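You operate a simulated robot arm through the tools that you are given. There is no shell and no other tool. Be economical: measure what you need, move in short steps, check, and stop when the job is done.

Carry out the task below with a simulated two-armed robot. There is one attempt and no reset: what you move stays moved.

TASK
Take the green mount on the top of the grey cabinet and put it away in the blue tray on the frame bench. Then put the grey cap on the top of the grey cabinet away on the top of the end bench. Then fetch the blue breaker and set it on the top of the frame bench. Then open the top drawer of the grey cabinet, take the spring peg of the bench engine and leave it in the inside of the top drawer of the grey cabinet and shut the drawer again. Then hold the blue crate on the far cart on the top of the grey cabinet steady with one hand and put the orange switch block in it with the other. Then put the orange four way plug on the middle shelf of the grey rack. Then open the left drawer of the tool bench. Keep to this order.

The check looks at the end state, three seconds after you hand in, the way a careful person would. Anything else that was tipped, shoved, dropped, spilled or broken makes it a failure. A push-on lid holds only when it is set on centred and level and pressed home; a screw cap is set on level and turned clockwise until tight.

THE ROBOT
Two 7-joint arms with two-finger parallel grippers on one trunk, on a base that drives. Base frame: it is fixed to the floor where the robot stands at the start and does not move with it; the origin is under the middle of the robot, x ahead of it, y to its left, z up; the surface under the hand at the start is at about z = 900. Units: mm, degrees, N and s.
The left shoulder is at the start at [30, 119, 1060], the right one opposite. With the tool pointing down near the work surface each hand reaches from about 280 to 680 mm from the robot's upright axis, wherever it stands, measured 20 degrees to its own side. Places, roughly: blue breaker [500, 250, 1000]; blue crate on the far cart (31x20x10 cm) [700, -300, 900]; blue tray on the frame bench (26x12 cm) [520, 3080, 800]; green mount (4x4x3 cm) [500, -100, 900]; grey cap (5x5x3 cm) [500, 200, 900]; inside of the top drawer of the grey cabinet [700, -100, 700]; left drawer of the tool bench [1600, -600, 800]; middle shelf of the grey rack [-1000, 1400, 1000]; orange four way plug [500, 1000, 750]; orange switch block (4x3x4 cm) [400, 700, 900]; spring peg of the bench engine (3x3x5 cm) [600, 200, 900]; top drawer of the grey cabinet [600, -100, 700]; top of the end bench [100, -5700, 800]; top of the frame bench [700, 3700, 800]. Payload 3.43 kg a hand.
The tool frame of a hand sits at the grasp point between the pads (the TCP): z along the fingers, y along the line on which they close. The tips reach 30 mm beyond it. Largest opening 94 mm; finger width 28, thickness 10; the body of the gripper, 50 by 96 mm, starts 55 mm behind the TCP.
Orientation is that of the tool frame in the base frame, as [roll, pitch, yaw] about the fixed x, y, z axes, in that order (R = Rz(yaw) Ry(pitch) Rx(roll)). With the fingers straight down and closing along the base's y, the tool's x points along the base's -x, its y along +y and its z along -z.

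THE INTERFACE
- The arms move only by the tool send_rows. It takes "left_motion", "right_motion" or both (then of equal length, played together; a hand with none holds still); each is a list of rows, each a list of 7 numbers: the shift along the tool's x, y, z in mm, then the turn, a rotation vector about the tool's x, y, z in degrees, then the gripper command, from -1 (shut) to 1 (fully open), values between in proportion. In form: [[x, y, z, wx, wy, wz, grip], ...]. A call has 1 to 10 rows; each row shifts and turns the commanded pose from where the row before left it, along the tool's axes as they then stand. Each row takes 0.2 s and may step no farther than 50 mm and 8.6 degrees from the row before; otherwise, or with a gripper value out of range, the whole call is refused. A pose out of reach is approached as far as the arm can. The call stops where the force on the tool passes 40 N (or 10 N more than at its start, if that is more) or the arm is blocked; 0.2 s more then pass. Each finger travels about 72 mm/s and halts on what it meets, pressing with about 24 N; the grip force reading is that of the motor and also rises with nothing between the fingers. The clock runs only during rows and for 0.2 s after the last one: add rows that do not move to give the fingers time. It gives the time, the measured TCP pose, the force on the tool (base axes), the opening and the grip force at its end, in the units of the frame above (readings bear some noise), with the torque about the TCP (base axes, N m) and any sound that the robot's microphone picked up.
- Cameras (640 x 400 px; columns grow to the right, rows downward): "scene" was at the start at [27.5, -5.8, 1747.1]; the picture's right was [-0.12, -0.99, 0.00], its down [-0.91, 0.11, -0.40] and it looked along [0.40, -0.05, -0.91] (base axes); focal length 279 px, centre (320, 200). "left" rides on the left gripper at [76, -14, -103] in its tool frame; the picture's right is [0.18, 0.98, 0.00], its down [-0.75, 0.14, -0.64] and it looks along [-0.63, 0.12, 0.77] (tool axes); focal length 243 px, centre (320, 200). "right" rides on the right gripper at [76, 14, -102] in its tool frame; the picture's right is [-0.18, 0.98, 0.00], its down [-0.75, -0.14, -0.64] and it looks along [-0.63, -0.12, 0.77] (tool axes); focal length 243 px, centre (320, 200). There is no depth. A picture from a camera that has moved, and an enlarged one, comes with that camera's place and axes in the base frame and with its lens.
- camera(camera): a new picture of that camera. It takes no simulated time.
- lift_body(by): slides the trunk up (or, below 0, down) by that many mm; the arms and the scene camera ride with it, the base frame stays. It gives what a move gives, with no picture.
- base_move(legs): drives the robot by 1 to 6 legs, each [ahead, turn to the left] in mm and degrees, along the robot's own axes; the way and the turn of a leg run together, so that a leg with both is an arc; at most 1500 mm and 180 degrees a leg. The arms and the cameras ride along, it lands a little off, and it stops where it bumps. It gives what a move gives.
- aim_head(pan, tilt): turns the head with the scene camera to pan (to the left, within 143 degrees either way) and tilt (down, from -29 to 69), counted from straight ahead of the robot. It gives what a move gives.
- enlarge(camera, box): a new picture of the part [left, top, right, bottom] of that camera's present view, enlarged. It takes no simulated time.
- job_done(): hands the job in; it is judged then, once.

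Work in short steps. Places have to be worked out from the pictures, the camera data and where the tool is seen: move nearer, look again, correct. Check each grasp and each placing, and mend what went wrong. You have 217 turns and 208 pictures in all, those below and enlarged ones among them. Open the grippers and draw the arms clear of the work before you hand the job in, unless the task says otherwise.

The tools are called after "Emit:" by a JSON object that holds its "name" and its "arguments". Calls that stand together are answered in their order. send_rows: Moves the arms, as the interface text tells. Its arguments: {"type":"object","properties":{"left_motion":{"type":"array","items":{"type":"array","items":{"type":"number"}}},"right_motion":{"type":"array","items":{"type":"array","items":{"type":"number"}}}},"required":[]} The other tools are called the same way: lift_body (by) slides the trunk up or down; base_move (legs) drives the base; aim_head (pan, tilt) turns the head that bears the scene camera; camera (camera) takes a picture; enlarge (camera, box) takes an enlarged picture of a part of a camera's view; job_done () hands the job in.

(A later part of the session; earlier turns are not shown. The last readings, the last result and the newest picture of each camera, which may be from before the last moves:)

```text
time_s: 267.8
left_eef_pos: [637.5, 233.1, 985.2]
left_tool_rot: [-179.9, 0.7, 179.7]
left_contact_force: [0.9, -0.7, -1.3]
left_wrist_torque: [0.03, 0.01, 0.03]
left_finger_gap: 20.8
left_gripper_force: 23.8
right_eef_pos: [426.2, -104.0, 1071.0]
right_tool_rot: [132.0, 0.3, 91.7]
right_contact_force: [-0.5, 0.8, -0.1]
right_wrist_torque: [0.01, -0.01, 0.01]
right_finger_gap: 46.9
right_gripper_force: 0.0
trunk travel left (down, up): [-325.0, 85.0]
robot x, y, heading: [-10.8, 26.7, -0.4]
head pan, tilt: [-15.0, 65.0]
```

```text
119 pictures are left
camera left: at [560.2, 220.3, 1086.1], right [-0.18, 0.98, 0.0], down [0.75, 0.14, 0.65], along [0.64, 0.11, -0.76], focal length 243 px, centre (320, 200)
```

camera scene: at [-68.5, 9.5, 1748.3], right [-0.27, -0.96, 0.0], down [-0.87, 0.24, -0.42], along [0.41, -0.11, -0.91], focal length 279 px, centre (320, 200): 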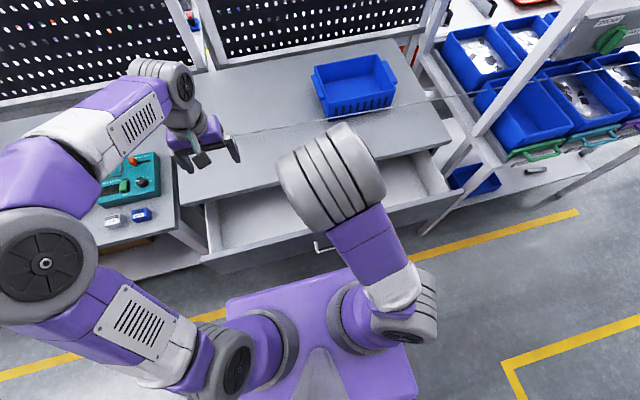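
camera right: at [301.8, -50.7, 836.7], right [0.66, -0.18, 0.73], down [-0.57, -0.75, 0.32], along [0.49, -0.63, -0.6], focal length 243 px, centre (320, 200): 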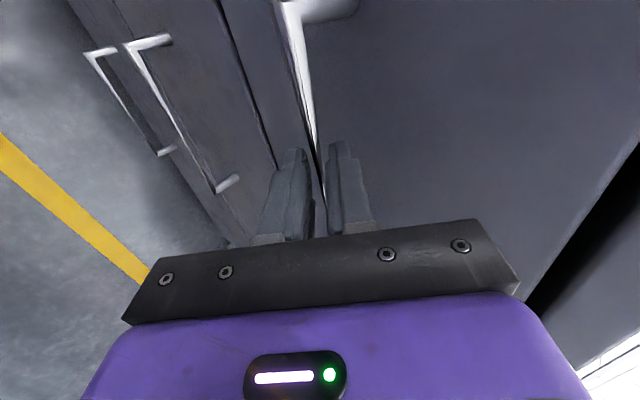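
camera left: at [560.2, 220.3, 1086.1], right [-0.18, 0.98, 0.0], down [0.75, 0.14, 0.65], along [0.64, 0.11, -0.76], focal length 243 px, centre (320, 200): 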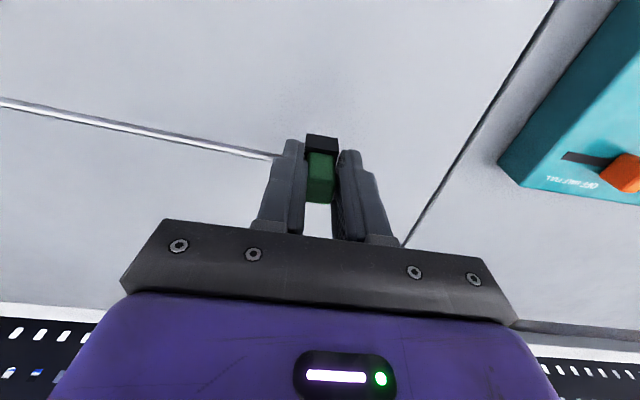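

Peg held, no tether tension. Raise, pull back over the open drawer, and back the base ~120 mm.

Emit:
{"name": "send_rows", "arguments": {"left_motion": [[0, 0, -40, 0, 0, 0, -1], [20, -10, -40, 0, 0, 0, -1], [40, -15, 0, 0, 0, 0, -1], [45, -15, 0, 0, 0, 0, -1], [45, -15, 0, 0, 0, 0, -1], [30, -15, 0, 0, 0, 0, -1]]}}

Emit:
{"name": "base_move", "arguments": {"legs": [[-120, 0]]}}

Emit:
{"name": "camera", "arguments": {"camera": "left"}}

Emit:
{"name": "aim_head", "arguments": {"pan": 10, "tilt": 69}}

Emit:
{"name": "camera", "arguments": {"camera": "scene"}}

```text
time_s: 269.2
left_eef_pos: [457.0, 164.4, 1060.4]
left_tool_rot: [-179.8, 0.8, 179.6]
left_contact_force: [-0.4, -0.4, -0.8]
left_wrist_torque: [0.03, 0.0, -0.01]
left_finger_gap: 20.5
left_gripper_force: 24.3
right_eef_pos: [426.3, -104.5, 1071.8]
right_tool_rot: [132.0, 0.4, 91.7]
right_contact_force: [0.6, 1.0, -0.2]
right_wrist_torque: [0.0, -0.02, -0.03]
right_finger_gap: 46.9
right_gripper_force: 0.0
trunk travel left (down, up): [-325.0, 85.0]
robot x, y, heading: [-4.7, 24.4, -0.3]
head pan, tilt: [-15.0, 65.0]
```

```text
time_s: 270.4
left_eef_pos: [340.1, 165.4, 1060.9]
left_tool_rot: [-179.8, 0.7, 179.6]
left_contact_force: [0.8, -0.3, -0.8]
left_wrist_torque: [0.0, 0.01, 0.02]
left_finger_gap: 20.9
left_gripper_force: 24.0
right_eef_pos: [307.0, -103.5, 1072.1]
right_tool_rot: [132.0, 0.4, 91.4]
right_contact_force: [-1.0, -0.3, 0.1]
right_wrist_torque: [-0.03, 0.02, 0.0]
right_finger_gap: 46.8
right_gripper_force: 0.1
trunk travel left (down, up): [-325.0, 85.0]
robot x, y, heading: [-125.0, 24.9, -0.6]
head pan, tilt: [-15.0, 65.0]
```

```text
118 pictures are left
camera left: at [262.6, 152.3, 1162.8], right [-0.18, 0.98, 0.0], down [0.75, 0.14, 0.65], along [0.64, 0.11, -0.76], focal length 243 px, centre (320, 200)
```

left: 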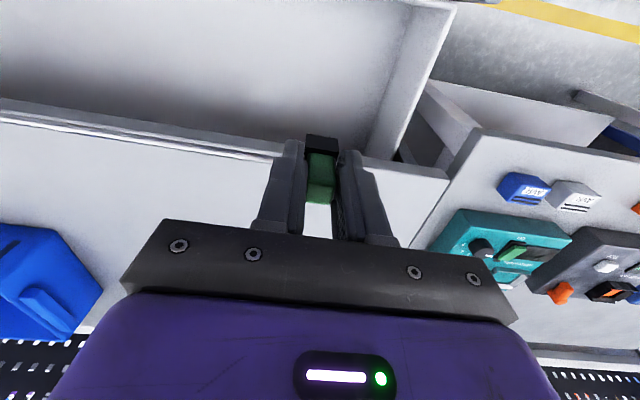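

```text
time_s: 271.3
left_eef_pos: [341.0, 165.2, 1060.7]
left_tool_rot: [-179.8, 0.7, 179.6]
left_contact_force: [-0.4, 0.1, -0.1]
left_wrist_torque: [-0.03, 0.02, -0.01]
left_finger_gap: 20.7
left_gripper_force: 24.3
right_eef_pos: [306.5, -103.4, 1070.6]
right_tool_rot: [132.1, 0.5, 91.4]
right_contact_force: [0.2, 0.0, 0.1]
right_wrist_torque: [0.04, 0.02, 0.01]
right_finger_gap: 47.0
right_gripper_force: 0.0
trunk travel left (down, up): [-325.0, 85.0]
robot x, y, heading: [-127.0, 25.2, -0.4]
head pan, tilt: [10.0, 68.8]
```

```text
117 pictures are left
camera scene: at [-100.6, 35.1, 1744.5], right [0.16, -0.99, 0.0], down [-0.92, -0.15, -0.36], along [0.36, 0.06, -0.93], focal length 279 px, centre (320, 200)
```

scene: 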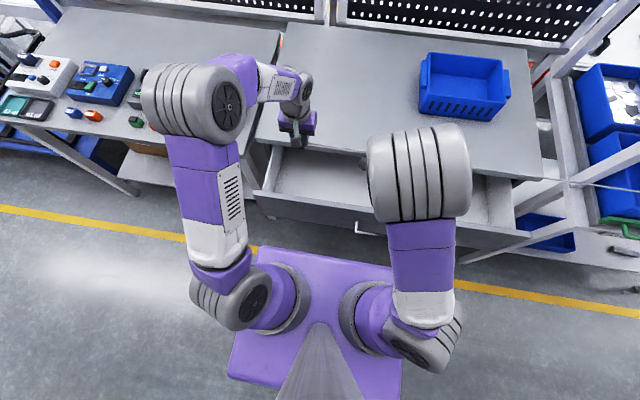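

Interior of the drawer spans roughly x 222–397. Lower the trunk 120 mm, then align the left hand at [330,130] and descend.

Emit:
{"name": "lift_body", "arguments": {"by": -120}}

Emit:
{"name": "send_rows", "arguments": {"left_motion": [[6, -18, 20, 0, 0, 0, -1], [5, -17, 30, 0, 0, 0, -1], [0, 0, 20, 0, 0, 0, -1], [0, 0, 0, 0, 0, 0, -1]]}}

Emit:
{"name": "camera", "arguments": {"camera": "left"}}

Emit:
{"name": "camera", "arguments": {"camera": "scene"}}

```text
time_s: 272.8
left_eef_pos: [341.0, 165.5, 940.9]
left_tool_rot: [-179.7, 0.7, 179.5]
left_contact_force: [-0.2, -0.4, -1.0]
left_wrist_torque: [-0.01, 0.0, 0.04]
left_finger_gap: 20.7
left_gripper_force: 23.7
right_eef_pos: [307.5, -103.5, 950.9]
right_tool_rot: [132.1, 0.3, 91.4]
right_contact_force: [0.0, -0.9, -0.1]
right_wrist_torque: [0.0, 0.0, 0.0]
right_finger_gap: 47.1
right_gripper_force: 0.0
trunk travel left (down, up): [-205.0, 205.0]
robot x, y, heading: [-126.8, 25.7, -0.7]
head pan, tilt: [10.0, 68.8]
```

```text
time_s: 273.8
left_eef_pos: [329.4, 130.7, 869.4]
left_tool_rot: [-179.9, 0.8, 179.6]
left_contact_force: [0.1, 0.2, -0.8]
left_wrist_torque: [-0.01, 0.01, 0.0]
left_finger_gap: 20.8
left_gripper_force: 23.8
right_eef_pos: [306.0, -103.5, 952.0]
right_tool_rot: [132.0, 0.5, 91.4]
right_contact_force: [0.1, 0.1, -0.5]
right_wrist_torque: [0.02, -0.01, 0.0]
right_finger_gap: 47.0
right_gripper_force: 0.1
trunk travel left (down, up): [-205.0, 205.0]
robot x, y, heading: [-128.7, 23.8, -0.5]
head pan, tilt: [10.0, 68.8]
```

```text
116 pictures are left
camera left: at [251.0, 118.3, 971.3], right [-0.18, 0.98, 0.0], down [0.75, 0.14, 0.65], along [0.64, 0.11, -0.76], focal length 243 px, centre (320, 200)
```

left: 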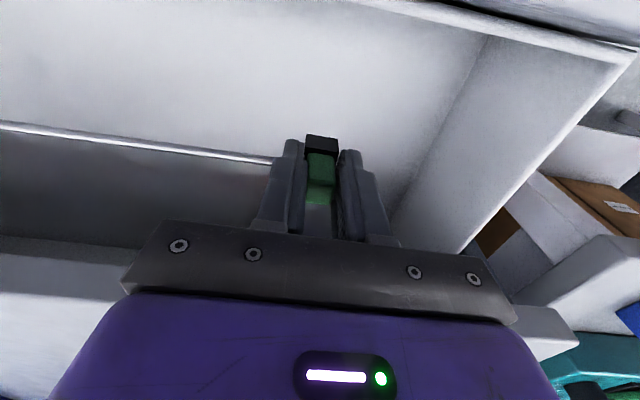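

```text
115 pictures are left
camera scene: at [-101.2, 35.1, 1624.5], right [0.16, -0.99, 0.0], down [-0.92, -0.15, -0.36], along [0.36, 0.06, -0.93], focal length 279 px, centre (320, 200)
```

scene: 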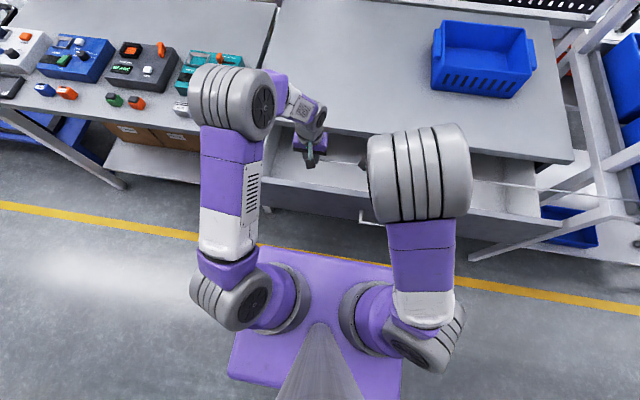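

Tether just follows visually. Shift 8 mm forward for camera clearance and descend carefully.

Emit:
{"name": "send_rows", "arguments": {"left_motion": [[-8, 0, 20, 0, 0, 0, -1], [0, 0, 20, 0, 0, 0, -1], [0, 0, 15, 0, 0, 0, -1], [0, 0, 15, 0, 0, 0, -1], [0, 0, 8, 0, 0, 0, -1], [0, 0, 8, 0, 0, 0, -1], [0, 0, 6, 0, 0, 0, -1], [0, 0, 6, 0, 0, 0, -1]]}}

Emit:
{"name": "camera", "arguments": {"camera": "left"}}

```text
time_s: 275.6
left_eef_pos: [340.6, 131.2, 771.6]
left_tool_rot: [-180.0, 0.8, 179.6]
left_contact_force: [-1.0, -0.3, -0.3]
left_wrist_torque: [-0.05, 0.02, -0.01]
left_finger_gap: 20.8
left_gripper_force: 24.2
right_eef_pos: [307.5, -103.4, 951.1]
right_tool_rot: [132.0, 0.4, 91.3]
right_contact_force: [-0.4, 0.6, -0.3]
right_wrist_torque: [-0.03, 0.02, 0.0]
right_finger_gap: 47.0
right_gripper_force: 0.1
trunk travel left (down, up): [-205.0, 205.0]
robot x, y, heading: [-126.7, 22.3, -0.6]
head pan, tilt: [10.0, 68.8]
```

```text
114 pictures are left
camera left: at [261.7, 116.5, 873.7], right [-0.18, 0.98, 0.0], down [0.75, 0.14, 0.65], along [0.64, 0.11, -0.76], focal length 243 px, centre (320, 200)
```

left: 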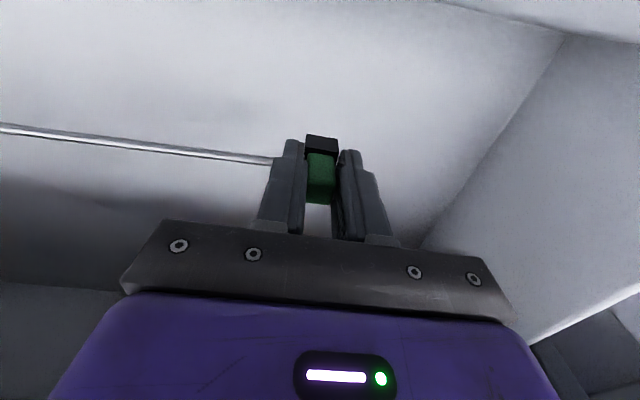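

Still no contact; continue down in 5 mm steps.

Emit:
{"name": "send_rows", "arguments": {"left_motion": [[0, 0, 6, 0, 0, 0, -1], [0, 0, 6, 0, 0, 0, -1], [0, 0, 5, 0, 0, 0, -1], [0, 0, 5, 0, 0, 0, -1], [0, 0, 5, 0, 0, 0, -1], [0, 0, 5, 0, 0, 0, -1], [0, 0, 5, 0, 0, 0, -1], [0, 0, 5, 0, 0, 0, -1]]}}

Emit:
{"name": "camera", "arguments": {"camera": "left"}}

```text
time_s: 277.4
left_eef_pos: [339.7, 130.5, 730.7]
left_tool_rot: [-179.8, 0.7, 179.5]
left_contact_force: [0.0, -0.3, -1.5]
left_wrist_torque: [0.01, 0.01, -0.02]
left_finger_gap: 20.9
left_gripper_force: 23.6
right_eef_pos: [307.8, -102.4, 950.0]
right_tool_rot: [132.1, 0.3, 91.3]
right_contact_force: [0.6, 0.0, -0.8]
right_wrist_torque: [0.01, -0.01, -0.03]
right_finger_gap: 47.2
right_gripper_force: 0.1
trunk travel left (down, up): [-205.0, 205.0]
robot x, y, heading: [-129.1, 26.6, -0.4]
head pan, tilt: [10.0, 68.8]
```

```text
113 pictures are left
camera left: at [261.5, 118.0, 833.1], right [-0.18, 0.98, 0.0], down [0.75, 0.14, 0.65], along [0.64, 0.11, -0.76], focal length 243 px, centre (320, 200)
```

left: 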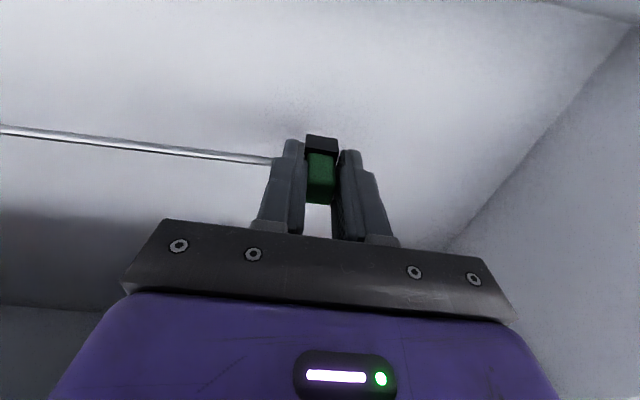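

Keep lowering; no contact yet.

Emit:
{"name": "send_rows", "arguments": {"left_motion": [[4, 0, 5, 0, 0, 0, -1], [4, 0, 5, 0, 0, 0, -1], [0, 0, 5, 0, 0, 0, -1], [0, 0, 5, 0, 0, 0, -1], [0, 0, 5, 0, 0, 0, -1]]}}

Emit:
{"name": "camera", "arguments": {"camera": "left"}}

Emit:
{"name": "enlarge", "arguments": {"camera": "scene", "box": [230, 90, 390, 190]}}

```text
time_s: 278.6
left_eef_pos: [332.1, 130.2, 706.0]
left_tool_rot: [-179.8, 0.7, 179.6]
left_contact_force: [0.3, -0.2, -0.7]
left_wrist_torque: [-0.03, 0.01, 0.01]
left_finger_gap: 21.0
left_gripper_force: 23.5
right_eef_pos: [307.5, -104.0, 949.8]
right_tool_rot: [132.0, 0.4, 91.3]
right_contact_force: [-0.9, -0.2, 0.2]
right_wrist_torque: [-0.01, -0.01, -0.01]
right_finger_gap: 47.0
right_gripper_force: 0.1
trunk travel left (down, up): [-205.0, 205.0]
robot x, y, heading: [-126.8, 26.9, -0.4]
head pan, tilt: [10.0, 68.8]
```

```text
112 pictures are left
camera left: at [254.4, 117.2, 808.0], right [-0.18, 0.98, -0.01], down [0.75, 0.14, 0.65], along [0.64, 0.11, -0.76], focal length 243 px, centre (320, 200)
```

left: 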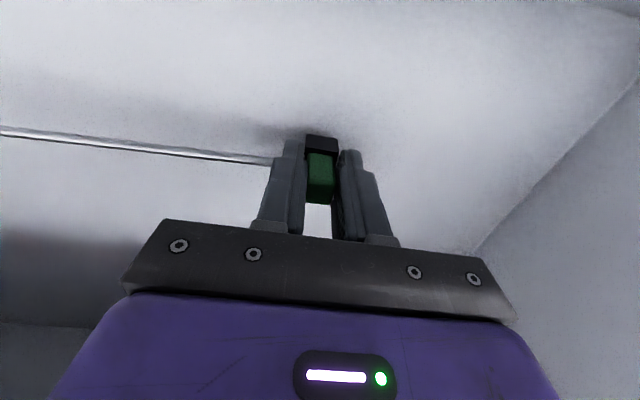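

```text
4.00 times, centred on (310, 140) of scene
camera zoom: at [-100.9, 35.2, 1624.5], right [0.16, -0.99, 0.0], down [-0.92, -0.15, -0.36], along [0.36, 0.06, -0.93], focal length 1116 px, centre (360, 440)
```

zoom: 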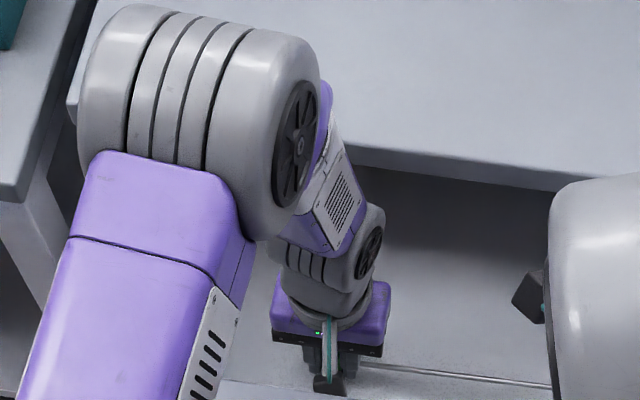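

Shadow is close to the peg now; a few more small steps.

Emit:
{"name": "send_rows", "arguments": {"left_motion": [[0, 0, 4, 0, 0, 0, -1], [0, 0, 4, 0, 0, 0, -1], [0, 0, 4, 0, 0, 0, -1], [0, 0, 4, 0, 0, 0, -1], [0, 0, 4, 0, 0, 0, -1]]}}

Emit:
{"name": "camera", "arguments": {"camera": "left"}}

```text
time_s: 279.8
left_eef_pos: [331.8, 129.9, 685.7]
left_tool_rot: [-179.8, 0.8, 179.5]
left_contact_force: [-1.6, -1.1, 14.0]
left_wrist_torque: [0.03, 0.03, 0.03]
left_finger_gap: 20.3
left_gripper_force: 23.9
right_eef_pos: [305.9, -104.0, 951.3]
right_tool_rot: [131.9, 0.4, 91.4]
right_contact_force: [-0.3, 0.0, -0.9]
right_wrist_torque: [0.0, 0.02, 0.01]
right_finger_gap: 46.9
right_gripper_force: 0.0
trunk travel left (down, up): [-205.0, 205.0]
robot x, y, heading: [-122.5, 28.0, -0.6]
head pan, tilt: [10.0, 68.8]
```

```text
110 pictures are left
camera left: at [253.5, 116.2, 787.8], right [-0.18, 0.98, -0.01], down [0.75, 0.14, 0.65], along [0.64, 0.11, -0.76], focal length 243 px, centre (320, 200)
```

left: 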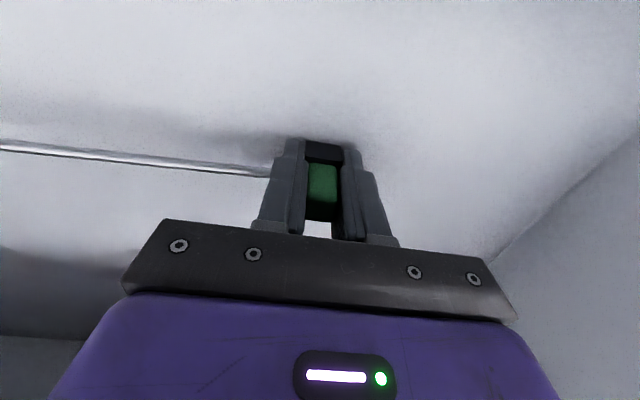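

14 N contact: peg stands on the drawer floor. Release and rise straight up.

Emit:
{"name": "send_rows", "arguments": {"left_motion": [[0, 0, -1, 0, 0, 0, -0.3], [0, 0, 0, 0, 0, 0, -0.1], [0, 0, 0, 0, 0, 0, -0.1], [0, 0, -15, 0, 0, 0, -0.1], [0, 0, -25, 0, 0, 0, -0.1], [0, 0, -40, 0, 0, 0, -0.1], [0, 0, -45, 0, 0, 0, -0.1], [0, 0, -45, 0, 0, 0, -0.1], [0, 0, -45, 0, 0, 0, -0.1], [0, 0, -45, 0, 0, 0, -0.1]]}}

Emit:
{"name": "camera", "arguments": {"camera": "left"}}

```text
time_s: 282.0
left_eef_pos: [328.5, 130.2, 946.7]
left_tool_rot: [-180.0, 0.6, 179.6]
left_contact_force: [0.0, 0.4, 0.2]
left_wrist_torque: [0.01, 0.0, 0.01]
left_finger_gap: 42.2
left_gripper_force: 0.1
right_eef_pos: [306.9, -103.4, 950.6]
right_tool_rot: [132.0, 0.4, 91.4]
right_contact_force: [-0.4, -1.4, -0.7]
right_wrist_torque: [0.02, -0.01, -0.03]
right_finger_gap: 46.9
right_gripper_force: 0.0
trunk travel left (down, up): [-205.0, 205.0]
robot x, y, heading: [-120.7, 26.8, -0.6]
head pan, tilt: [10.0, 68.8]
```

```text
109 pictures are left
camera left: at [250.3, 118.2, 1048.8], right [-0.18, 0.98, 0.0], down [0.75, 0.14, 0.65], along [0.64, 0.11, -0.76], focal length 243 px, centre (320, 200)
```

left: 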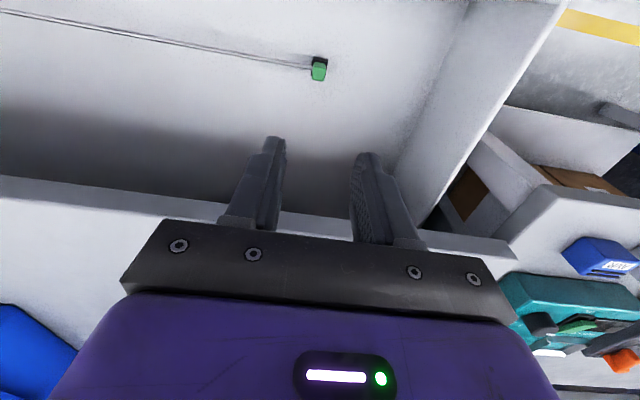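

Peg stands in the drawer. Raise the left hand, back off the base, and bring the closed right hand down in front of the drawer.

Emit:
{"name": "send_rows", "arguments": {"left_motion": [[0, 0, -45, 0, 0, 0, 0], [0, 0, -45, 0, 0, 0, 0], [0, 0, -45, 0, 0, 0, 0], [0, 0, -40, 0, 0, 0, 0]], "right_motion": [[0, 0, 0, 0, 0, 0, -1], [0, 0, 0, 0, 0, 0, -1], [0, 0, 0, 0, 0, 0, -1], [0, 0, 0, 0, 0, 0, -1]]}}

Emit:
{"name": "base_move", "arguments": {"legs": [[-230, 0]]}}

Emit:
{"name": "send_rows", "arguments": {"right_motion": [[-8, -16, 15, 0, 0, 0, -1], [-8, -16, 15, 0, 0, 0, -1], [-8, -16, 15, 0, 0, 0, -1], [-8, -16, 15, 0, 0, 0, -1], [-8, -16, 14, 0, 0, 0, -1], [0, 0, 0, 0, 0, 0, -1]]}}

Emit:
{"name": "camera", "arguments": {"camera": "scene"}}

Emit:
{"name": "camera", "arguments": {"camera": "right"}}

```text
time_s: 283.0
left_eef_pos: [326.7, 131.4, 1125.0]
left_tool_rot: [-179.8, 0.6, 179.6]
left_contact_force: [-0.3, -0.8, 0.0]
left_wrist_torque: [-0.01, 0.0, 0.01]
left_finger_gap: 47.1
left_gripper_force: 0.1
right_eef_pos: [307.0, -104.2, 950.5]
right_tool_rot: [132.0, 0.5, 91.4]
right_contact_force: [-0.2, 0.8, 0.7]
right_wrist_torque: [0.02, 0.01, 0.07]
right_finger_gap: 0.2
right_gripper_force: 24.4
trunk travel left (down, up): [-205.0, 205.0]
robot x, y, heading: [-123.5, 21.9, -0.3]
head pan, tilt: [10.0, 68.8]
```

```text
time_s: 284.7
left_eef_pos: [98.8, 135.2, 1125.1]
left_tool_rot: [180.0, 0.7, 179.7]
left_contact_force: [-0.3, 0.9, -0.8]
left_wrist_torque: [0.0, -0.01, -0.01]
left_finger_gap: 47.1
left_gripper_force: 0.0
right_eef_pos: [80.1, -100.7, 951.3]
right_tool_rot: [132.0, 0.4, 91.5]
right_contact_force: [0.0, -0.8, -0.2]
right_wrist_torque: [0.06, -0.02, -0.02]
right_finger_gap: 0.1
right_gripper_force: 23.7
trunk travel left (down, up): [-205.0, 205.0]
robot x, y, heading: [-353.3, 26.3, -0.4]
head pan, tilt: [10.0, 68.8]
```

```text
time_s: 286.1
left_eef_pos: [99.1, 133.2, 1124.2]
left_tool_rot: [-179.9, 0.7, 179.7]
left_contact_force: [-0.5, 0.0, -0.1]
left_wrist_torque: [0.0, 0.0, 0.0]
left_finger_gap: 47.2
left_gripper_force: 0.0
right_eef_pos: [81.9, -141.1, 843.1]
right_tool_rot: [132.0, 0.5, 91.5]
right_contact_force: [0.2, -0.1, -0.2]
right_wrist_torque: [0.02, 0.0, -0.03]
right_finger_gap: 0.0
right_gripper_force: 24.2
trunk travel left (down, up): [-205.0, 205.0]
robot x, y, heading: [-351.9, 28.0, -0.5]
head pan, tilt: [10.0, 68.8]
```

```text
108 pictures are left
camera scene: at [-328.9, 37.0, 1624.5], right [0.17, -0.99, 0.0], down [-0.92, -0.15, -0.36], along [0.36, 0.06, -0.93], focal length 279 px, centre (320, 200)
```

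scene: 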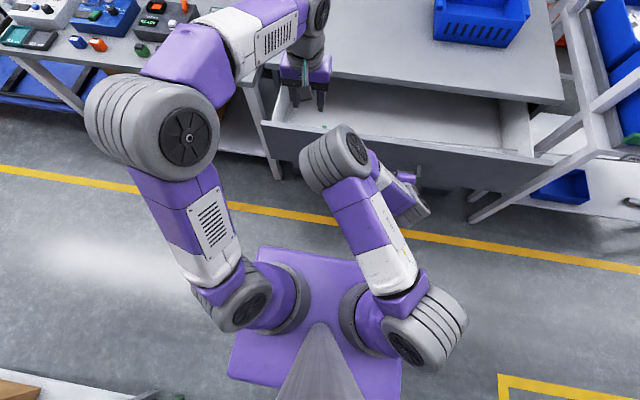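

```text
107 pictures are left
camera right: at [12.4, -67.3, 921.7], right [0.66, -0.16, 0.73], down [-0.55, -0.77, 0.33], along [0.51, -0.62, -0.6], focal length 243 px, centre (320, 200)
```

right: 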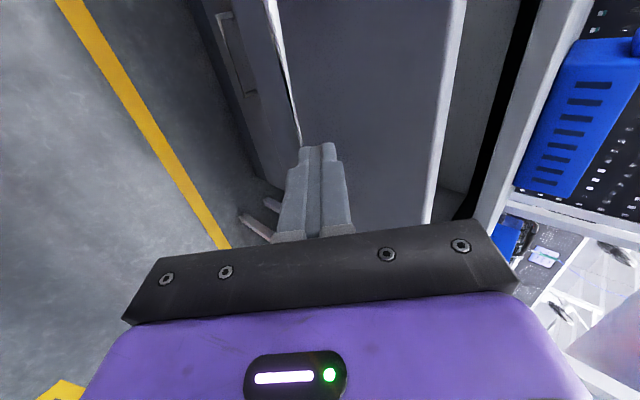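

Tips at x≈104, drawer front at ≈205, clear above the handle. Push in short legs so the peg isn't jolted.

Emit:
{"name": "base_move", "arguments": {"legs": [[80, 0], [25, 0], [30, 0], [30, 0], [30, 0], [30, 0]]}}

Emit:
{"name": "camera", "arguments": {"camera": "scene"}}

```text
time_s: 289.4
left_eef_pos: [326.2, 131.8, 1124.2]
left_tool_rot: [-179.9, 0.6, 179.8]
left_contact_force: [0.5, -0.2, -0.3]
left_wrist_torque: [0.0, 0.04, 0.03]
left_finger_gap: 47.4
left_gripper_force: 0.1
right_eef_pos: [310.2, -143.1, 843.5]
right_tool_rot: [132.1, 0.4, 91.5]
right_contact_force: [0.3, 0.3, -0.4]
right_wrist_torque: [-0.03, 0.0, 0.0]
right_finger_gap: 0.0
right_gripper_force: 23.4
trunk travel left (down, up): [-205.0, 205.0]
robot x, y, heading: [-127.8, 25.5, -0.5]
head pan, tilt: [10.0, 68.8]
```

```text
106 pictures are left
camera scene: at [-100.4, 35.6, 1624.4], right [0.17, -0.99, 0.0], down [-0.92, -0.15, -0.36], along [0.36, 0.06, -0.93], focal length 279 px, centre (320, 200)
```

scene: 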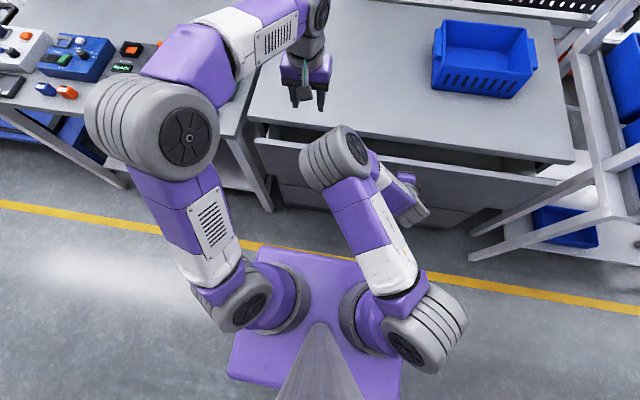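

Drawer nearly closed (~70 mm left). Continue with small legs.

Emit:
{"name": "base_move", "arguments": {"legs": [[20, 0], [20, 0], [15, 0]]}}

Emit:
{"name": "enlarge", "arguments": {"camera": "scene", "box": [240, 90, 560, 240]}}

```text
time_s: 290.9
left_eef_pos: [379.8, 131.8, 1126.2]
left_tool_rot: [-179.7, 0.6, 179.7]
left_contact_force: [-1.1, -0.5, 0.3]
left_wrist_torque: [0.0, 0.01, 0.0]
left_finger_gap: 47.0
left_gripper_force: 0.0
right_eef_pos: [362.1, -143.4, 844.8]
right_tool_rot: [132.0, 0.3, 91.5]
right_contact_force: [0.6, -0.5, -0.6]
right_wrist_torque: [0.0, 0.0, 0.03]
right_finger_gap: 0.0
right_gripper_force: 24.0
trunk travel left (down, up): [-205.0, 205.0]
robot x, y, heading: [-73.3, 26.0, -0.3]
head pan, tilt: [10.0, 68.8]
```

```text
2.00 times, centred on (400, 165) of scene
camera zoom: at [-48.2, 35.2, 1624.5], right [0.17, -0.99, 0.0], down [-0.92, -0.15, -0.36], along [0.36, 0.06, -0.93], focal length 558 px, centre (160, 270)
```

zoom: 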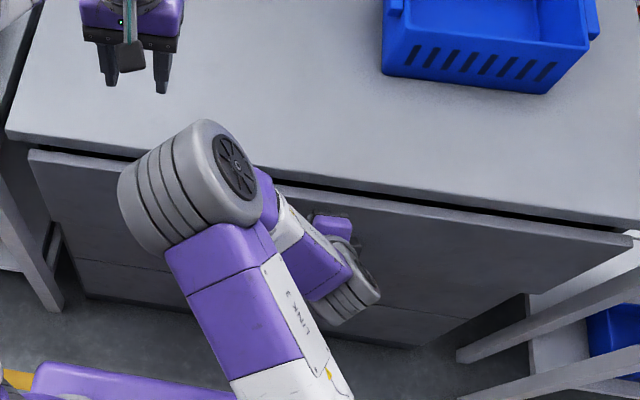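

About 20 mm remain; finish with small arm pushes along +x under the force limit.

Emit:
{"name": "send_rows", "arguments": {"right_motion": [[0, 4, 4.5, 0, 0, 0, -1], [0, 4, 4.5, 0, 0, 0, -1], [0, 4, 4.5, 0, 0, 0, -1], [0, 4, 4.5, 0, 0, 0, -1], [0, 4, 4.5, 0, 0, 0, -1], [0, 0, 0, 0, 0, 0, -1]]}}

Emit:
{"name": "enlarge", "arguments": {"camera": "scene", "box": [240, 90, 560, 240]}}

```text
time_s: 292.3
left_eef_pos: [378.7, 132.7, 1124.2]
left_tool_rot: [-180.0, 0.7, 179.8]
left_contact_force: [-0.2, 0.0, 0.5]
left_wrist_torque: [0.01, 0.02, 0.01]
left_finger_gap: 46.9
left_gripper_force: 0.0
right_eef_pos: [391.3, -141.8, 843.9]
right_tool_rot: [132.0, 0.4, 91.6]
right_contact_force: [-0.7, -0.5, -0.2]
right_wrist_torque: [-0.05, 0.02, -0.02]
right_finger_gap: 0.0
right_gripper_force: 23.7
trunk travel left (down, up): [-205.0, 205.0]
robot x, y, heading: [-71.6, 24.4, -0.5]
head pan, tilt: [10.0, 68.8]
```

```text
2.00 times, centred on (400, 165) of scene
camera zoom: at [-48.4, 35.0, 1624.5], right [0.17, -0.99, 0.0], down [-0.92, -0.15, -0.36], along [0.36, 0.06, -0.93], focal length 558 px, centre (160, 270)
```

zoom: 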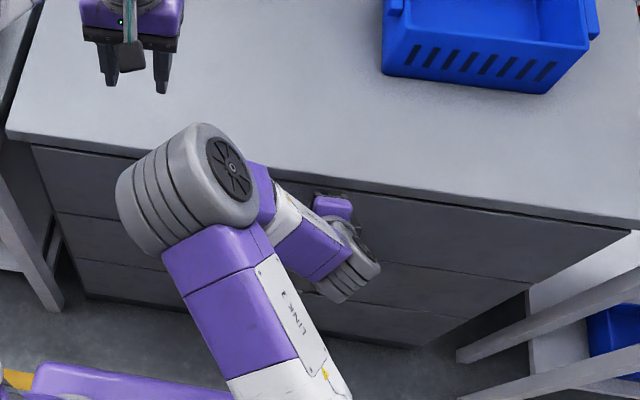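

Looks almost flush; push a bit further until resistance.

Emit:
{"name": "send_rows", "arguments": {"right_motion": [[0, 3, 3.3, 0, 0, 0, -1], [0, 3, 3.3, 0, 0, 0, -1], [0, 3, 3.3, 0, 0, 0, -1], [0, 3, 3.3, 0, 0, 0, -1]]}}

Emit:
{"name": "enlarge", "arguments": {"camera": "scene", "box": [240, 90, 560, 240]}}

```text
time_s: 293.0
left_eef_pos: [375.4, 133.2, 1125.8]
left_tool_rot: [-179.8, 0.9, 179.6]
left_contact_force: [-0.6, 0.8, -0.3]
left_wrist_torque: [0.01, 0.0, 0.01]
left_finger_gap: 47.0
left_gripper_force: 0.2
right_eef_pos: [394.4, -141.5, 843.8]
right_tool_rot: [132.6, 0.5, 91.4]
right_contact_force: [-20.5, 3.8, 18.2]
right_wrist_torque: [-0.17, -0.23, -0.1]
right_finger_gap: 0.0
right_gripper_force: 23.9
trunk travel left (down, up): [-205.0, 205.0]
robot x, y, heading: [-76.5, 25.4, -0.4]
head pan, tilt: [10.0, 68.8]
stopped in row 3 (right hand): the force on the tool passed its limit at 44 N (the readings are from after the stop); the commanded pose is now the measured one
```

```text
2.00 times, centred on (400, 165) of scene
camera zoom: at [-53.4, 36.8, 1624.8], right [0.17, -0.99, 0.0], down [-0.92, -0.15, -0.36], along [0.36, 0.06, -0.93], focal length 558 px, centre (160, 270)
```

zoom: 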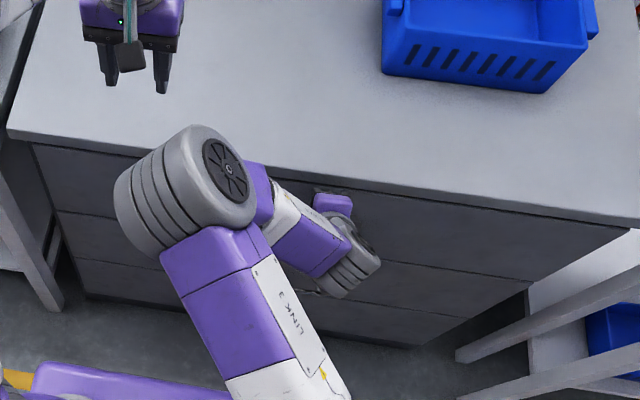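

Drawer is shut. Back the hand away, restore the trunk and level the right hand.

Emit:
{"name": "base_move", "arguments": {"legs": [[-120, 0]]}}

Emit:
{"name": "lift_body", "arguments": {"by": 120}}

Emit:
{"name": "send_rows", "arguments": {"right_motion": [[0, 35, -20, 8, 0, 0, -1], [0, 35, -20, 8, 0, 0, -1], [0, 30, -20, 8, 0, 0, -1], [0, 20, -25, 8, 0, 0, -1], [0, 0, -30, 8, 0, 0, -1], [0, 0, -30, 8, 0, 0, 0]]}}

Emit:
{"name": "aim_head", "arguments": {"pan": -5, "tilt": 55}}

Emit:
{"name": "camera", "arguments": {"camera": "scene"}}

```text
time_s: 294.2
left_eef_pos: [259.0, 133.3, 1125.1]
left_tool_rot: [-179.9, 0.8, 179.7]
left_contact_force: [-0.5, 0.5, 0.1]
left_wrist_torque: [0.0, -0.05, -0.04]
left_finger_gap: 46.9
left_gripper_force: 0.2
right_eef_pos: [276.8, -141.9, 841.6]
right_tool_rot: [132.6, 0.6, 91.5]
right_contact_force: [-0.1, 0.0, -0.2]
right_wrist_torque: [0.02, -0.03, 0.0]
right_finger_gap: 0.2
right_gripper_force: 24.3
trunk travel left (down, up): [-205.0, 205.0]
robot x, y, heading: [-192.9, 23.9, -0.1]
head pan, tilt: [10.0, 68.8]
```

```text
time_s: 295.8
left_eef_pos: [258.5, 133.7, 1244.3]
left_tool_rot: [-179.8, 0.7, 179.9]
left_contact_force: [-0.3, 0.4, -0.3]
left_wrist_torque: [0.0, 0.01, -0.01]
left_finger_gap: 46.9
left_gripper_force: 0.1
right_eef_pos: [277.0, -140.7, 961.4]
right_tool_rot: [132.8, 0.5, 91.6]
right_contact_force: [-0.7, 0.7, 0.7]
right_wrist_torque: [0.02, 0.01, 0.02]
right_finger_gap: 0.0
right_gripper_force: 24.0
trunk travel left (down, up): [-325.0, 85.0]
robot x, y, heading: [-192.3, 22.5, -0.5]
head pan, tilt: [10.0, 68.8]
```

```text
time_s: 297.1
left_eef_pos: [259.3, 134.6, 1244.6]
left_tool_rot: [-179.8, 0.8, 179.8]
left_contact_force: [0.1, 0.1, 0.0]
left_wrist_torque: [-0.01, 0.04, -0.01]
left_finger_gap: 46.8
left_gripper_force: 0.3
right_eef_pos: [218.2, -91.6, 1127.1]
right_tool_rot: [174.6, 5.1, 88.9]
right_contact_force: [0.4, 0.0, 0.1]
right_wrist_torque: [0.01, 0.01, -0.01]
right_finger_gap: 47.4
right_gripper_force: 0.7
right hand out of reach, approached as far as the arm can: row 3, 4, 5
trunk travel left (down, up): [-325.0, 85.0]
robot x, y, heading: [-187.9, 24.7, -0.4]
head pan, tilt: [10.0, 68.8]
```

```text
time_s: 297.9
left_eef_pos: [257.8, 133.6, 1244.0]
left_tool_rot: [-179.9, 0.7, 179.9]
left_contact_force: [-0.6, -0.1, 0.0]
left_wrist_torque: [0.01, -0.01, -0.01]
left_finger_gap: 47.1
left_gripper_force: 0.1
right_eef_pos: [216.3, -93.4, 1126.4]
right_tool_rot: [174.3, 5.1, 88.7]
right_contact_force: [-0.6, 0.0, -0.8]
right_wrist_torque: [-0.06, 0.02, 0.01]
right_finger_gap: 47.1
right_gripper_force: 0.1
trunk travel left (down, up): [-325.0, 85.0]
robot x, y, heading: [-190.6, 22.7, -0.5]
head pan, tilt: [-5.0, 55.0]
```

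```text
102 pictures are left
camera scene: at [-152.7, 19.8, 1759.9], right [-0.09, -1.0, 0.0], down [-0.82, 0.08, -0.57], along [0.57, -0.05, -0.82], focal length 279 px, centre (320, 200)
```

scene: 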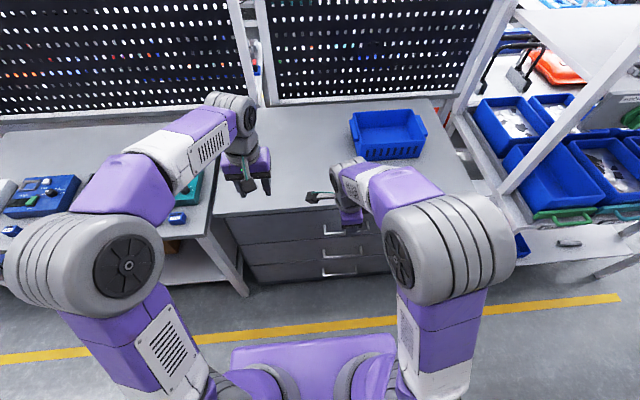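

Rotate the right hand back to its normal pose.

Emit:
{"name": "send_rows", "arguments": {"right_motion": [[-40, 15, -20, 0, 0, 0, 0], [-40, 15, -20, 0, 0, -8, 0], [0, 0, 0, 0, 0, -8.5, 0], [0, 0, 0, 0, 0, -8.5, 0], [0, 0, 0, 0, 0, -8.5, 0], [0, 0, 0, 0, 0, -8.5, 0], [0, 0, 0, 0, 0, -8.5, 0], [0, 0, 0, 0, 0, -8.5, 0], [0, 0, 0, 0, 0, -8.5, 0], [0, 0, 0, 0, 0, -8.5, 0]]}}

Emit:
{"name": "aim_head", "arguments": {"pan": 45, "tilt": 45}}

Emit:
{"name": "camera", "arguments": {"camera": "scene"}}

```text
time_s: 300.1
left_eef_pos: [260.5, 134.9, 1245.1]
left_tool_rot: [-179.9, 0.8, 179.7]
left_contact_force: [0.3, 0.4, -0.7]
left_wrist_torque: [0.02, -0.05, -0.03]
left_finger_gap: 47.0
left_gripper_force: 0.0
right_eef_pos: [241.9, -168.4, 1175.7]
right_tool_rot: [-176.4, 6.5, 165.2]
right_contact_force: [-0.8, 0.1, 0.6]
right_wrist_torque: [-0.03, 0.02, 0.0]
right_finger_gap: 47.0
right_gripper_force: 0.0
trunk travel left (down, up): [-325.0, 85.0]
robot x, y, heading: [-191.6, 24.3, -0.3]
head pan, tilt: [-5.0, 55.0]
```

```text
time_s: 301.3
left_eef_pos: [259.0, 134.3, 1245.3]
left_tool_rot: [-179.8, 0.7, 179.7]
left_contact_force: [-0.2, -0.7, 0.7]
left_wrist_torque: [0.0, -0.03, 0.04]
left_finger_gap: 46.9
left_gripper_force: 0.1
right_eef_pos: [241.7, -169.3, 1176.0]
right_tool_rot: [-176.4, 6.5, 164.9]
right_contact_force: [-0.1, 0.3, 0.5]
right_wrist_torque: [0.03, 0.0, 0.01]
right_finger_gap: 47.2
right_gripper_force: 0.0
trunk travel left (down, up): [-325.0, 85.0]
robot x, y, heading: [-195.6, 24.5, -0.5]
head pan, tilt: [45.0, 45.0]
```

```text
101 pictures are left
camera scene: at [-166.3, 83.8, 1773.3], right [0.7, -0.71, 0.0], down [-0.5, -0.5, -0.71], along [0.5, 0.5, -0.71], focal length 279 px, centre (320, 200)
```

scene: 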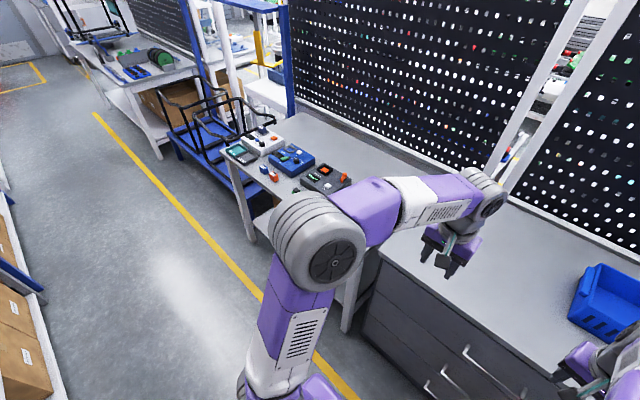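

Correct the right hand's small tilt, and zoom on the neighbouring bench objects.

Emit:
{"name": "send_rows", "arguments": {"right_motion": [[0, 0, 0, -1.8, 3.2, -7.4, 0], [0, 0, 0, -1.8, 3.2, -7.4, 0]]}}

Emit:
{"name": "enlarge", "arguments": {"camera": "scene", "box": [200, 110, 360, 210]}}

```text
time_s: 301.9
left_eef_pos: [259.9, 134.2, 1244.1]
left_tool_rot: [-179.9, 0.8, 179.7]
left_contact_force: [0.4, -0.5, 0.4]
left_wrist_torque: [-0.01, 0.0, 0.01]
left_finger_gap: 47.0
left_gripper_force: 0.1
right_eef_pos: [242.5, -168.3, 1175.5]
right_tool_rot: [-179.3, -0.5, 179.7]
right_contact_force: [-0.3, -0.5, 0.1]
right_wrist_torque: [0.01, -0.06, -0.05]
right_finger_gap: 46.8
right_gripper_force: 0.1
trunk travel left (down, up): [-325.0, 85.0]
robot x, y, heading: [-192.1, 25.0, -0.3]
head pan, tilt: [45.0, 45.0]
```

```text
4.00 times, centred on (280, 160) of scene
camera zoom: at [-165.9, 83.8, 1773.3], right [0.7, -0.71, 0.0], down [-0.5, -0.5, -0.71], along [0.5, 0.5, -0.71], focal length 1116 px, centre (480, 360)
```

zoom: 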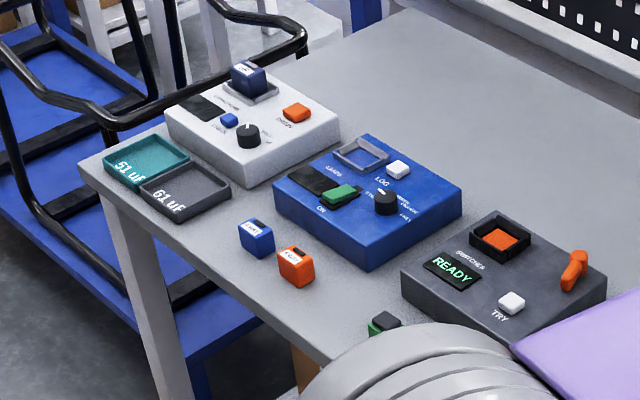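

The orange switch block is the one by the "SWITCHES" box, at about [404,641]. Drive there to take it with the left hand.

Emit:
{"name": "base_move", "arguments": {"legs": [[0, 90], [440, 0], [0, -90], [160, 0]]}}

Emit:
{"name": "camera", "arguments": {"camera": "left"}}

```text
time_s: 313.3
left_eef_pos: [427.9, 568.1, 1244.0]
left_tool_rot: [-179.8, 0.8, 179.0]
left_contact_force: [0.4, 0.4, 0.0]
left_wrist_torque: [-0.02, 0.0, -0.01]
left_finger_gap: 47.0
left_gripper_force: 0.1
right_eef_pos: [408.6, 265.7, 1176.4]
right_tool_rot: [-179.3, -0.4, 179.0]
right_contact_force: [-0.4, 0.0, -0.4]
right_wrist_torque: [-0.02, 0.01, 0.03]
right_finger_gap: 46.9
right_gripper_force: 0.1
trunk travel left (down, up): [-325.0, 85.0]
robot x, y, heading: [-24.2, 466.2, -1.0]
head pan, tilt: [45.0, 45.0]
```

```text
99 pictures are left
camera left: at [349.9, 556.2, 1346.4], right [-0.17, 0.99, 0.0], down [0.75, 0.13, 0.65], along [0.64, 0.11, -0.76], focal length 243 px, centre (320, 200)
```

left: 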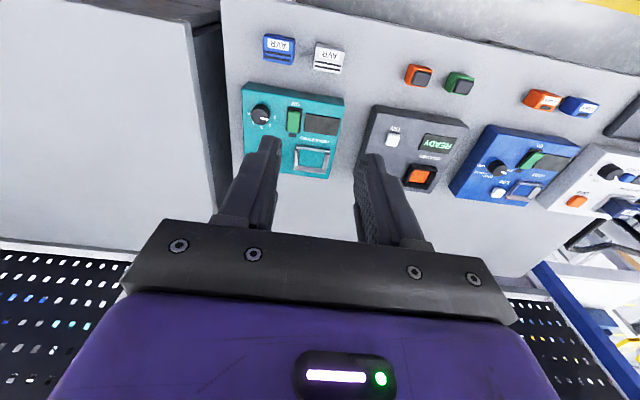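

Orange switch block (black rocker) is at about [420,722]. Move the left hand above it.

Emit:
{"name": "send_rows", "arguments": {"left_motion": [[0, 30, 33, 0, 0, 0, 0.6], [0, 30, 33, 0, 0, 0, 0.6], [0, 30, 33, 0, 0, 0, 0.6], [0, 30, 33, 0, 0, 0, 0.6], [0, 30, 33, 0, 0, 0, 0.6], [0, 0, 0, 0, 0, 0, 0.6]]}}

Emit:
{"name": "camera", "arguments": {"camera": "left"}}

```text
time_s: 314.7
left_eef_pos: [432.4, 717.1, 1081.1]
left_tool_rot: [-179.9, 0.7, 179.0]
left_contact_force: [-0.7, -0.4, -0.7]
left_wrist_torque: [0.0, 0.02, 0.02]
left_finger_gap: 75.2
left_gripper_force: 0.0
right_eef_pos: [406.6, 266.2, 1177.0]
right_tool_rot: [-179.4, -0.3, 178.9]
right_contact_force: [-0.7, -0.4, 0.6]
right_wrist_torque: [0.02, -0.01, 0.0]
right_finger_gap: 46.9
right_gripper_force: 0.0
trunk travel left (down, up): [-325.0, 85.0]
robot x, y, heading: [-28.5, 465.1, -1.1]
head pan, tilt: [45.0, 45.0]
```

```text
98 pictures are left
camera left: at [354.3, 705.6, 1181.9], right [-0.17, 0.99, 0.0], down [0.75, 0.13, 0.65], along [0.64, 0.11, -0.76], focal length 243 px, centre (320, 200)
```

left: 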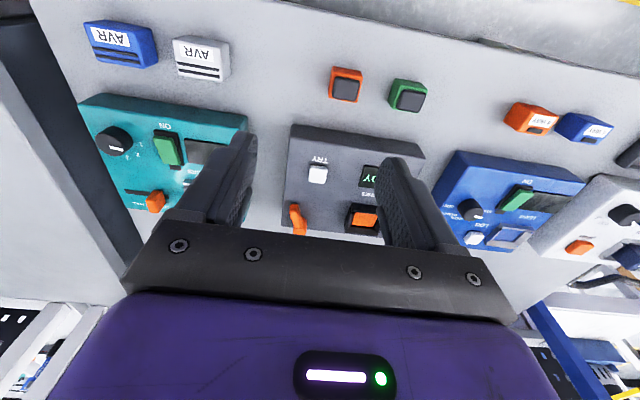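

Parallax suggests this bench is lower (~830–850). Move closer above the block and re-measure.

Emit:
{"name": "send_rows", "arguments": {"left_motion": [[0, 14, 40, 0, 0, 0, 0.6], [4, 14, 40, 0, 0, 0, 0.6], [0, 0, 0, 0, 0, 0, 0.6]]}}

Emit:
{"name": "camera", "arguments": {"camera": "left"}}

```text
time_s: 315.5
left_eef_pos: [429.2, 744.8, 1000.2]
left_tool_rot: [-179.9, 0.7, 179.0]
left_contact_force: [-0.5, 0.6, 0.4]
left_wrist_torque: [-0.01, 0.03, -0.02]
left_finger_gap: 75.4
left_gripper_force: 0.1
right_eef_pos: [406.4, 265.4, 1176.3]
right_tool_rot: [-179.2, -0.4, 179.0]
right_contact_force: [0.5, -0.4, 0.0]
right_wrist_torque: [-0.02, -0.03, 0.03]
right_finger_gap: 47.2
right_gripper_force: 0.1
trunk travel left (down, up): [-325.0, 85.0]
robot x, y, heading: [-30.3, 466.2, -1.0]
head pan, tilt: [45.0, 45.0]
```

```text
97 pictures are left
camera left: at [351.2, 732.6, 1102.4], right [-0.17, 0.99, 0.0], down [0.75, 0.13, 0.65], along [0.64, 0.11, -0.76], focal length 243 px, centre (320, 200)
```

left: 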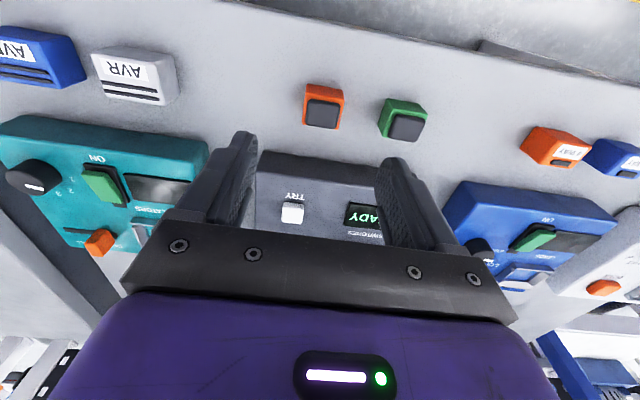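

Block at about [429,748], top near z 890. Descend to TCP 920 and look.

Emit:
{"name": "send_rows", "arguments": {"left_motion": [[0, 3, 40, 0, 0, 0, 0.5], [0, 0, 40, 0, 0, 0, 0.5], [0, 0, 0, 0, 0, 0, 0.5]]}}

Emit:
{"name": "camera", "arguments": {"camera": "left"}}

```text
time_s: 316.3
left_eef_pos: [429.9, 748.0, 918.7]
left_tool_rot: [-179.8, 0.7, 179.1]
left_contact_force: [0.4, 0.8, 0.3]
left_wrist_torque: [-0.02, -0.01, 0.01]
left_finger_gap: 70.6
left_gripper_force: 0.1
right_eef_pos: [406.4, 265.5, 1176.2]
right_tool_rot: [-179.2, -0.4, 179.0]
right_contact_force: [-0.2, 0.9, -0.9]
right_wrist_torque: [-0.05, -0.01, 0.04]
right_finger_gap: 47.3
right_gripper_force: 0.1
trunk travel left (down, up): [-325.0, 85.0]
robot x, y, heading: [-26.7, 464.7, -0.8]
head pan, tilt: [45.0, 45.0]
```

```text
96 pictures are left
camera left: at [352.2, 736.1, 1020.1], right [-0.17, 0.99, -0.01], down [0.75, 0.13, 0.65], along [0.64, 0.11, -0.76], focal length 243 px, centre (320, 200)
```

left: 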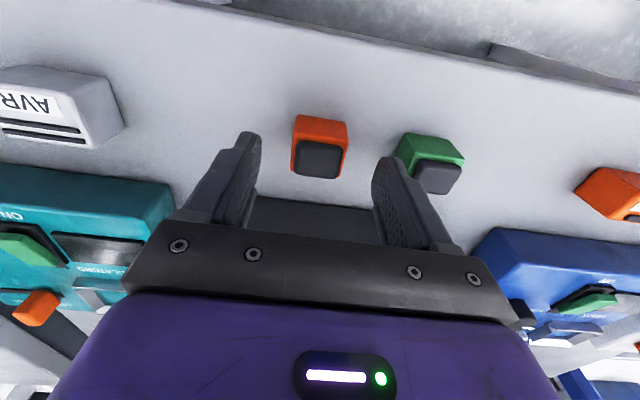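

Aligned; the green block is close, so narrow the opening to ~50 mm and descend further.

Emit:
{"name": "send_rows", "arguments": {"left_motion": [[2, 0, 0, 0, 0, 0, 0.08], [0, 0, 0, 0, 0, 0, 0.08], [0, 0, 12, 0, 0, 0, 0.08], [0, 0, 8, 0, 0, 0, 0.08], [0, 0, 5, 0, 0, 0, 0.08], [0, 0, 0, 0, 0, 0, 0.08]]}}

Emit:
{"name": "camera", "arguments": {"camera": "left"}}

```text
time_s: 317.7
left_eef_pos: [429.4, 749.1, 892.5]
left_tool_rot: [-179.9, 0.7, 179.1]
left_contact_force: [0.0, 0.6, 0.0]
left_wrist_torque: [-0.05, -0.01, -0.03]
left_finger_gap: 50.5
left_gripper_force: 0.0
right_eef_pos: [407.1, 265.9, 1177.1]
right_tool_rot: [-179.2, -0.4, 179.0]
right_contact_force: [0.3, 0.2, 0.7]
right_wrist_torque: [-0.02, 0.01, 0.01]
right_finger_gap: 46.9
right_gripper_force: 0.1
trunk travel left (down, up): [-325.0, 85.0]
robot x, y, heading: [-26.2, 461.0, -1.1]
head pan, tilt: [45.0, 45.0]
```

```text
95 pictures are left
camera left: at [350.9, 736.5, 995.2], right [-0.17, 0.99, 0.0], down [0.75, 0.13, 0.65], along [0.64, 0.11, -0.76], focal length 243 px, centre (320, 200)
```

left: 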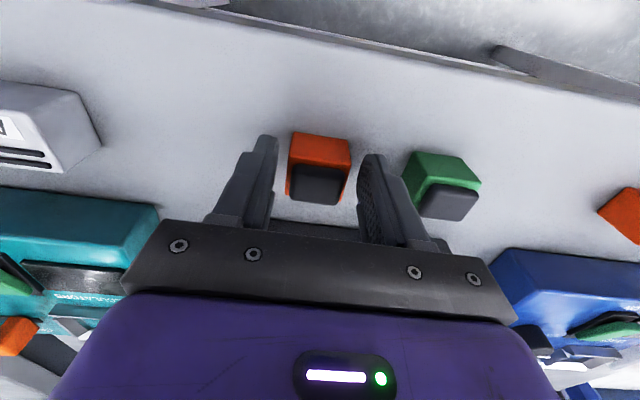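

Close on the block and lift.

Emit:
{"name": "send_rows", "arguments": {"left_motion": [[0, 0, 2, 0, 0, 0, -1], [0, 0, 0, 0, 0, 0, -1], [0, 0, 0, 0, 0, 0, -1], [0, 0, -30, 0, 0, 0, -1], [0, 0, -45, 0, 0, 0, -1], [0, 0, -45, 0, 0, 0, -1], [0, 0, -45, 0, 0, 0, -1], [0, 0, -45, 0, 0, 0, -1], [0, 0, -45, 0, 0, 0, -1], [20, -20, -40, 0, 0, 0, -1]]}}

Emit:
{"name": "camera", "arguments": {"camera": "left"}}

```text
time_s: 319.9
left_eef_pos: [403.3, 727.3, 1187.8]
left_tool_rot: [-179.9, 0.7, 179.0]
left_contact_force: [0.1, 0.1, -1.4]
left_wrist_torque: [0.03, -0.03, 0.02]
left_finger_gap: 34.9
left_gripper_force: 24.3
right_eef_pos: [405.4, 266.5, 1176.1]
right_tool_rot: [-179.2, -0.3, 178.9]
right_contact_force: [-1.0, -0.8, 0.0]
right_wrist_torque: [0.0, 0.02, -0.02]
right_finger_gap: 46.8
right_gripper_force: 0.1
trunk travel left (down, up): [-325.0, 85.0]
robot x, y, heading: [-23.7, 464.4, -1.1]
head pan, tilt: [45.0, 45.0]
```

```text
94 pictures are left
camera left: at [325.4, 715.1, 1289.3], right [-0.17, 0.99, 0.0], down [0.75, 0.13, 0.65], along [0.64, 0.11, -0.76], focal length 243 px, centre (320, 200)
```

left: 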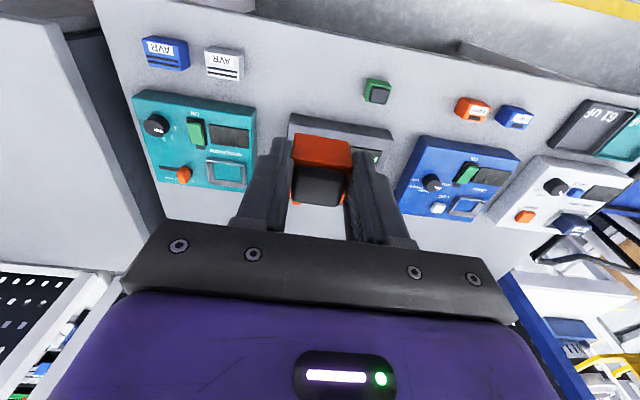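

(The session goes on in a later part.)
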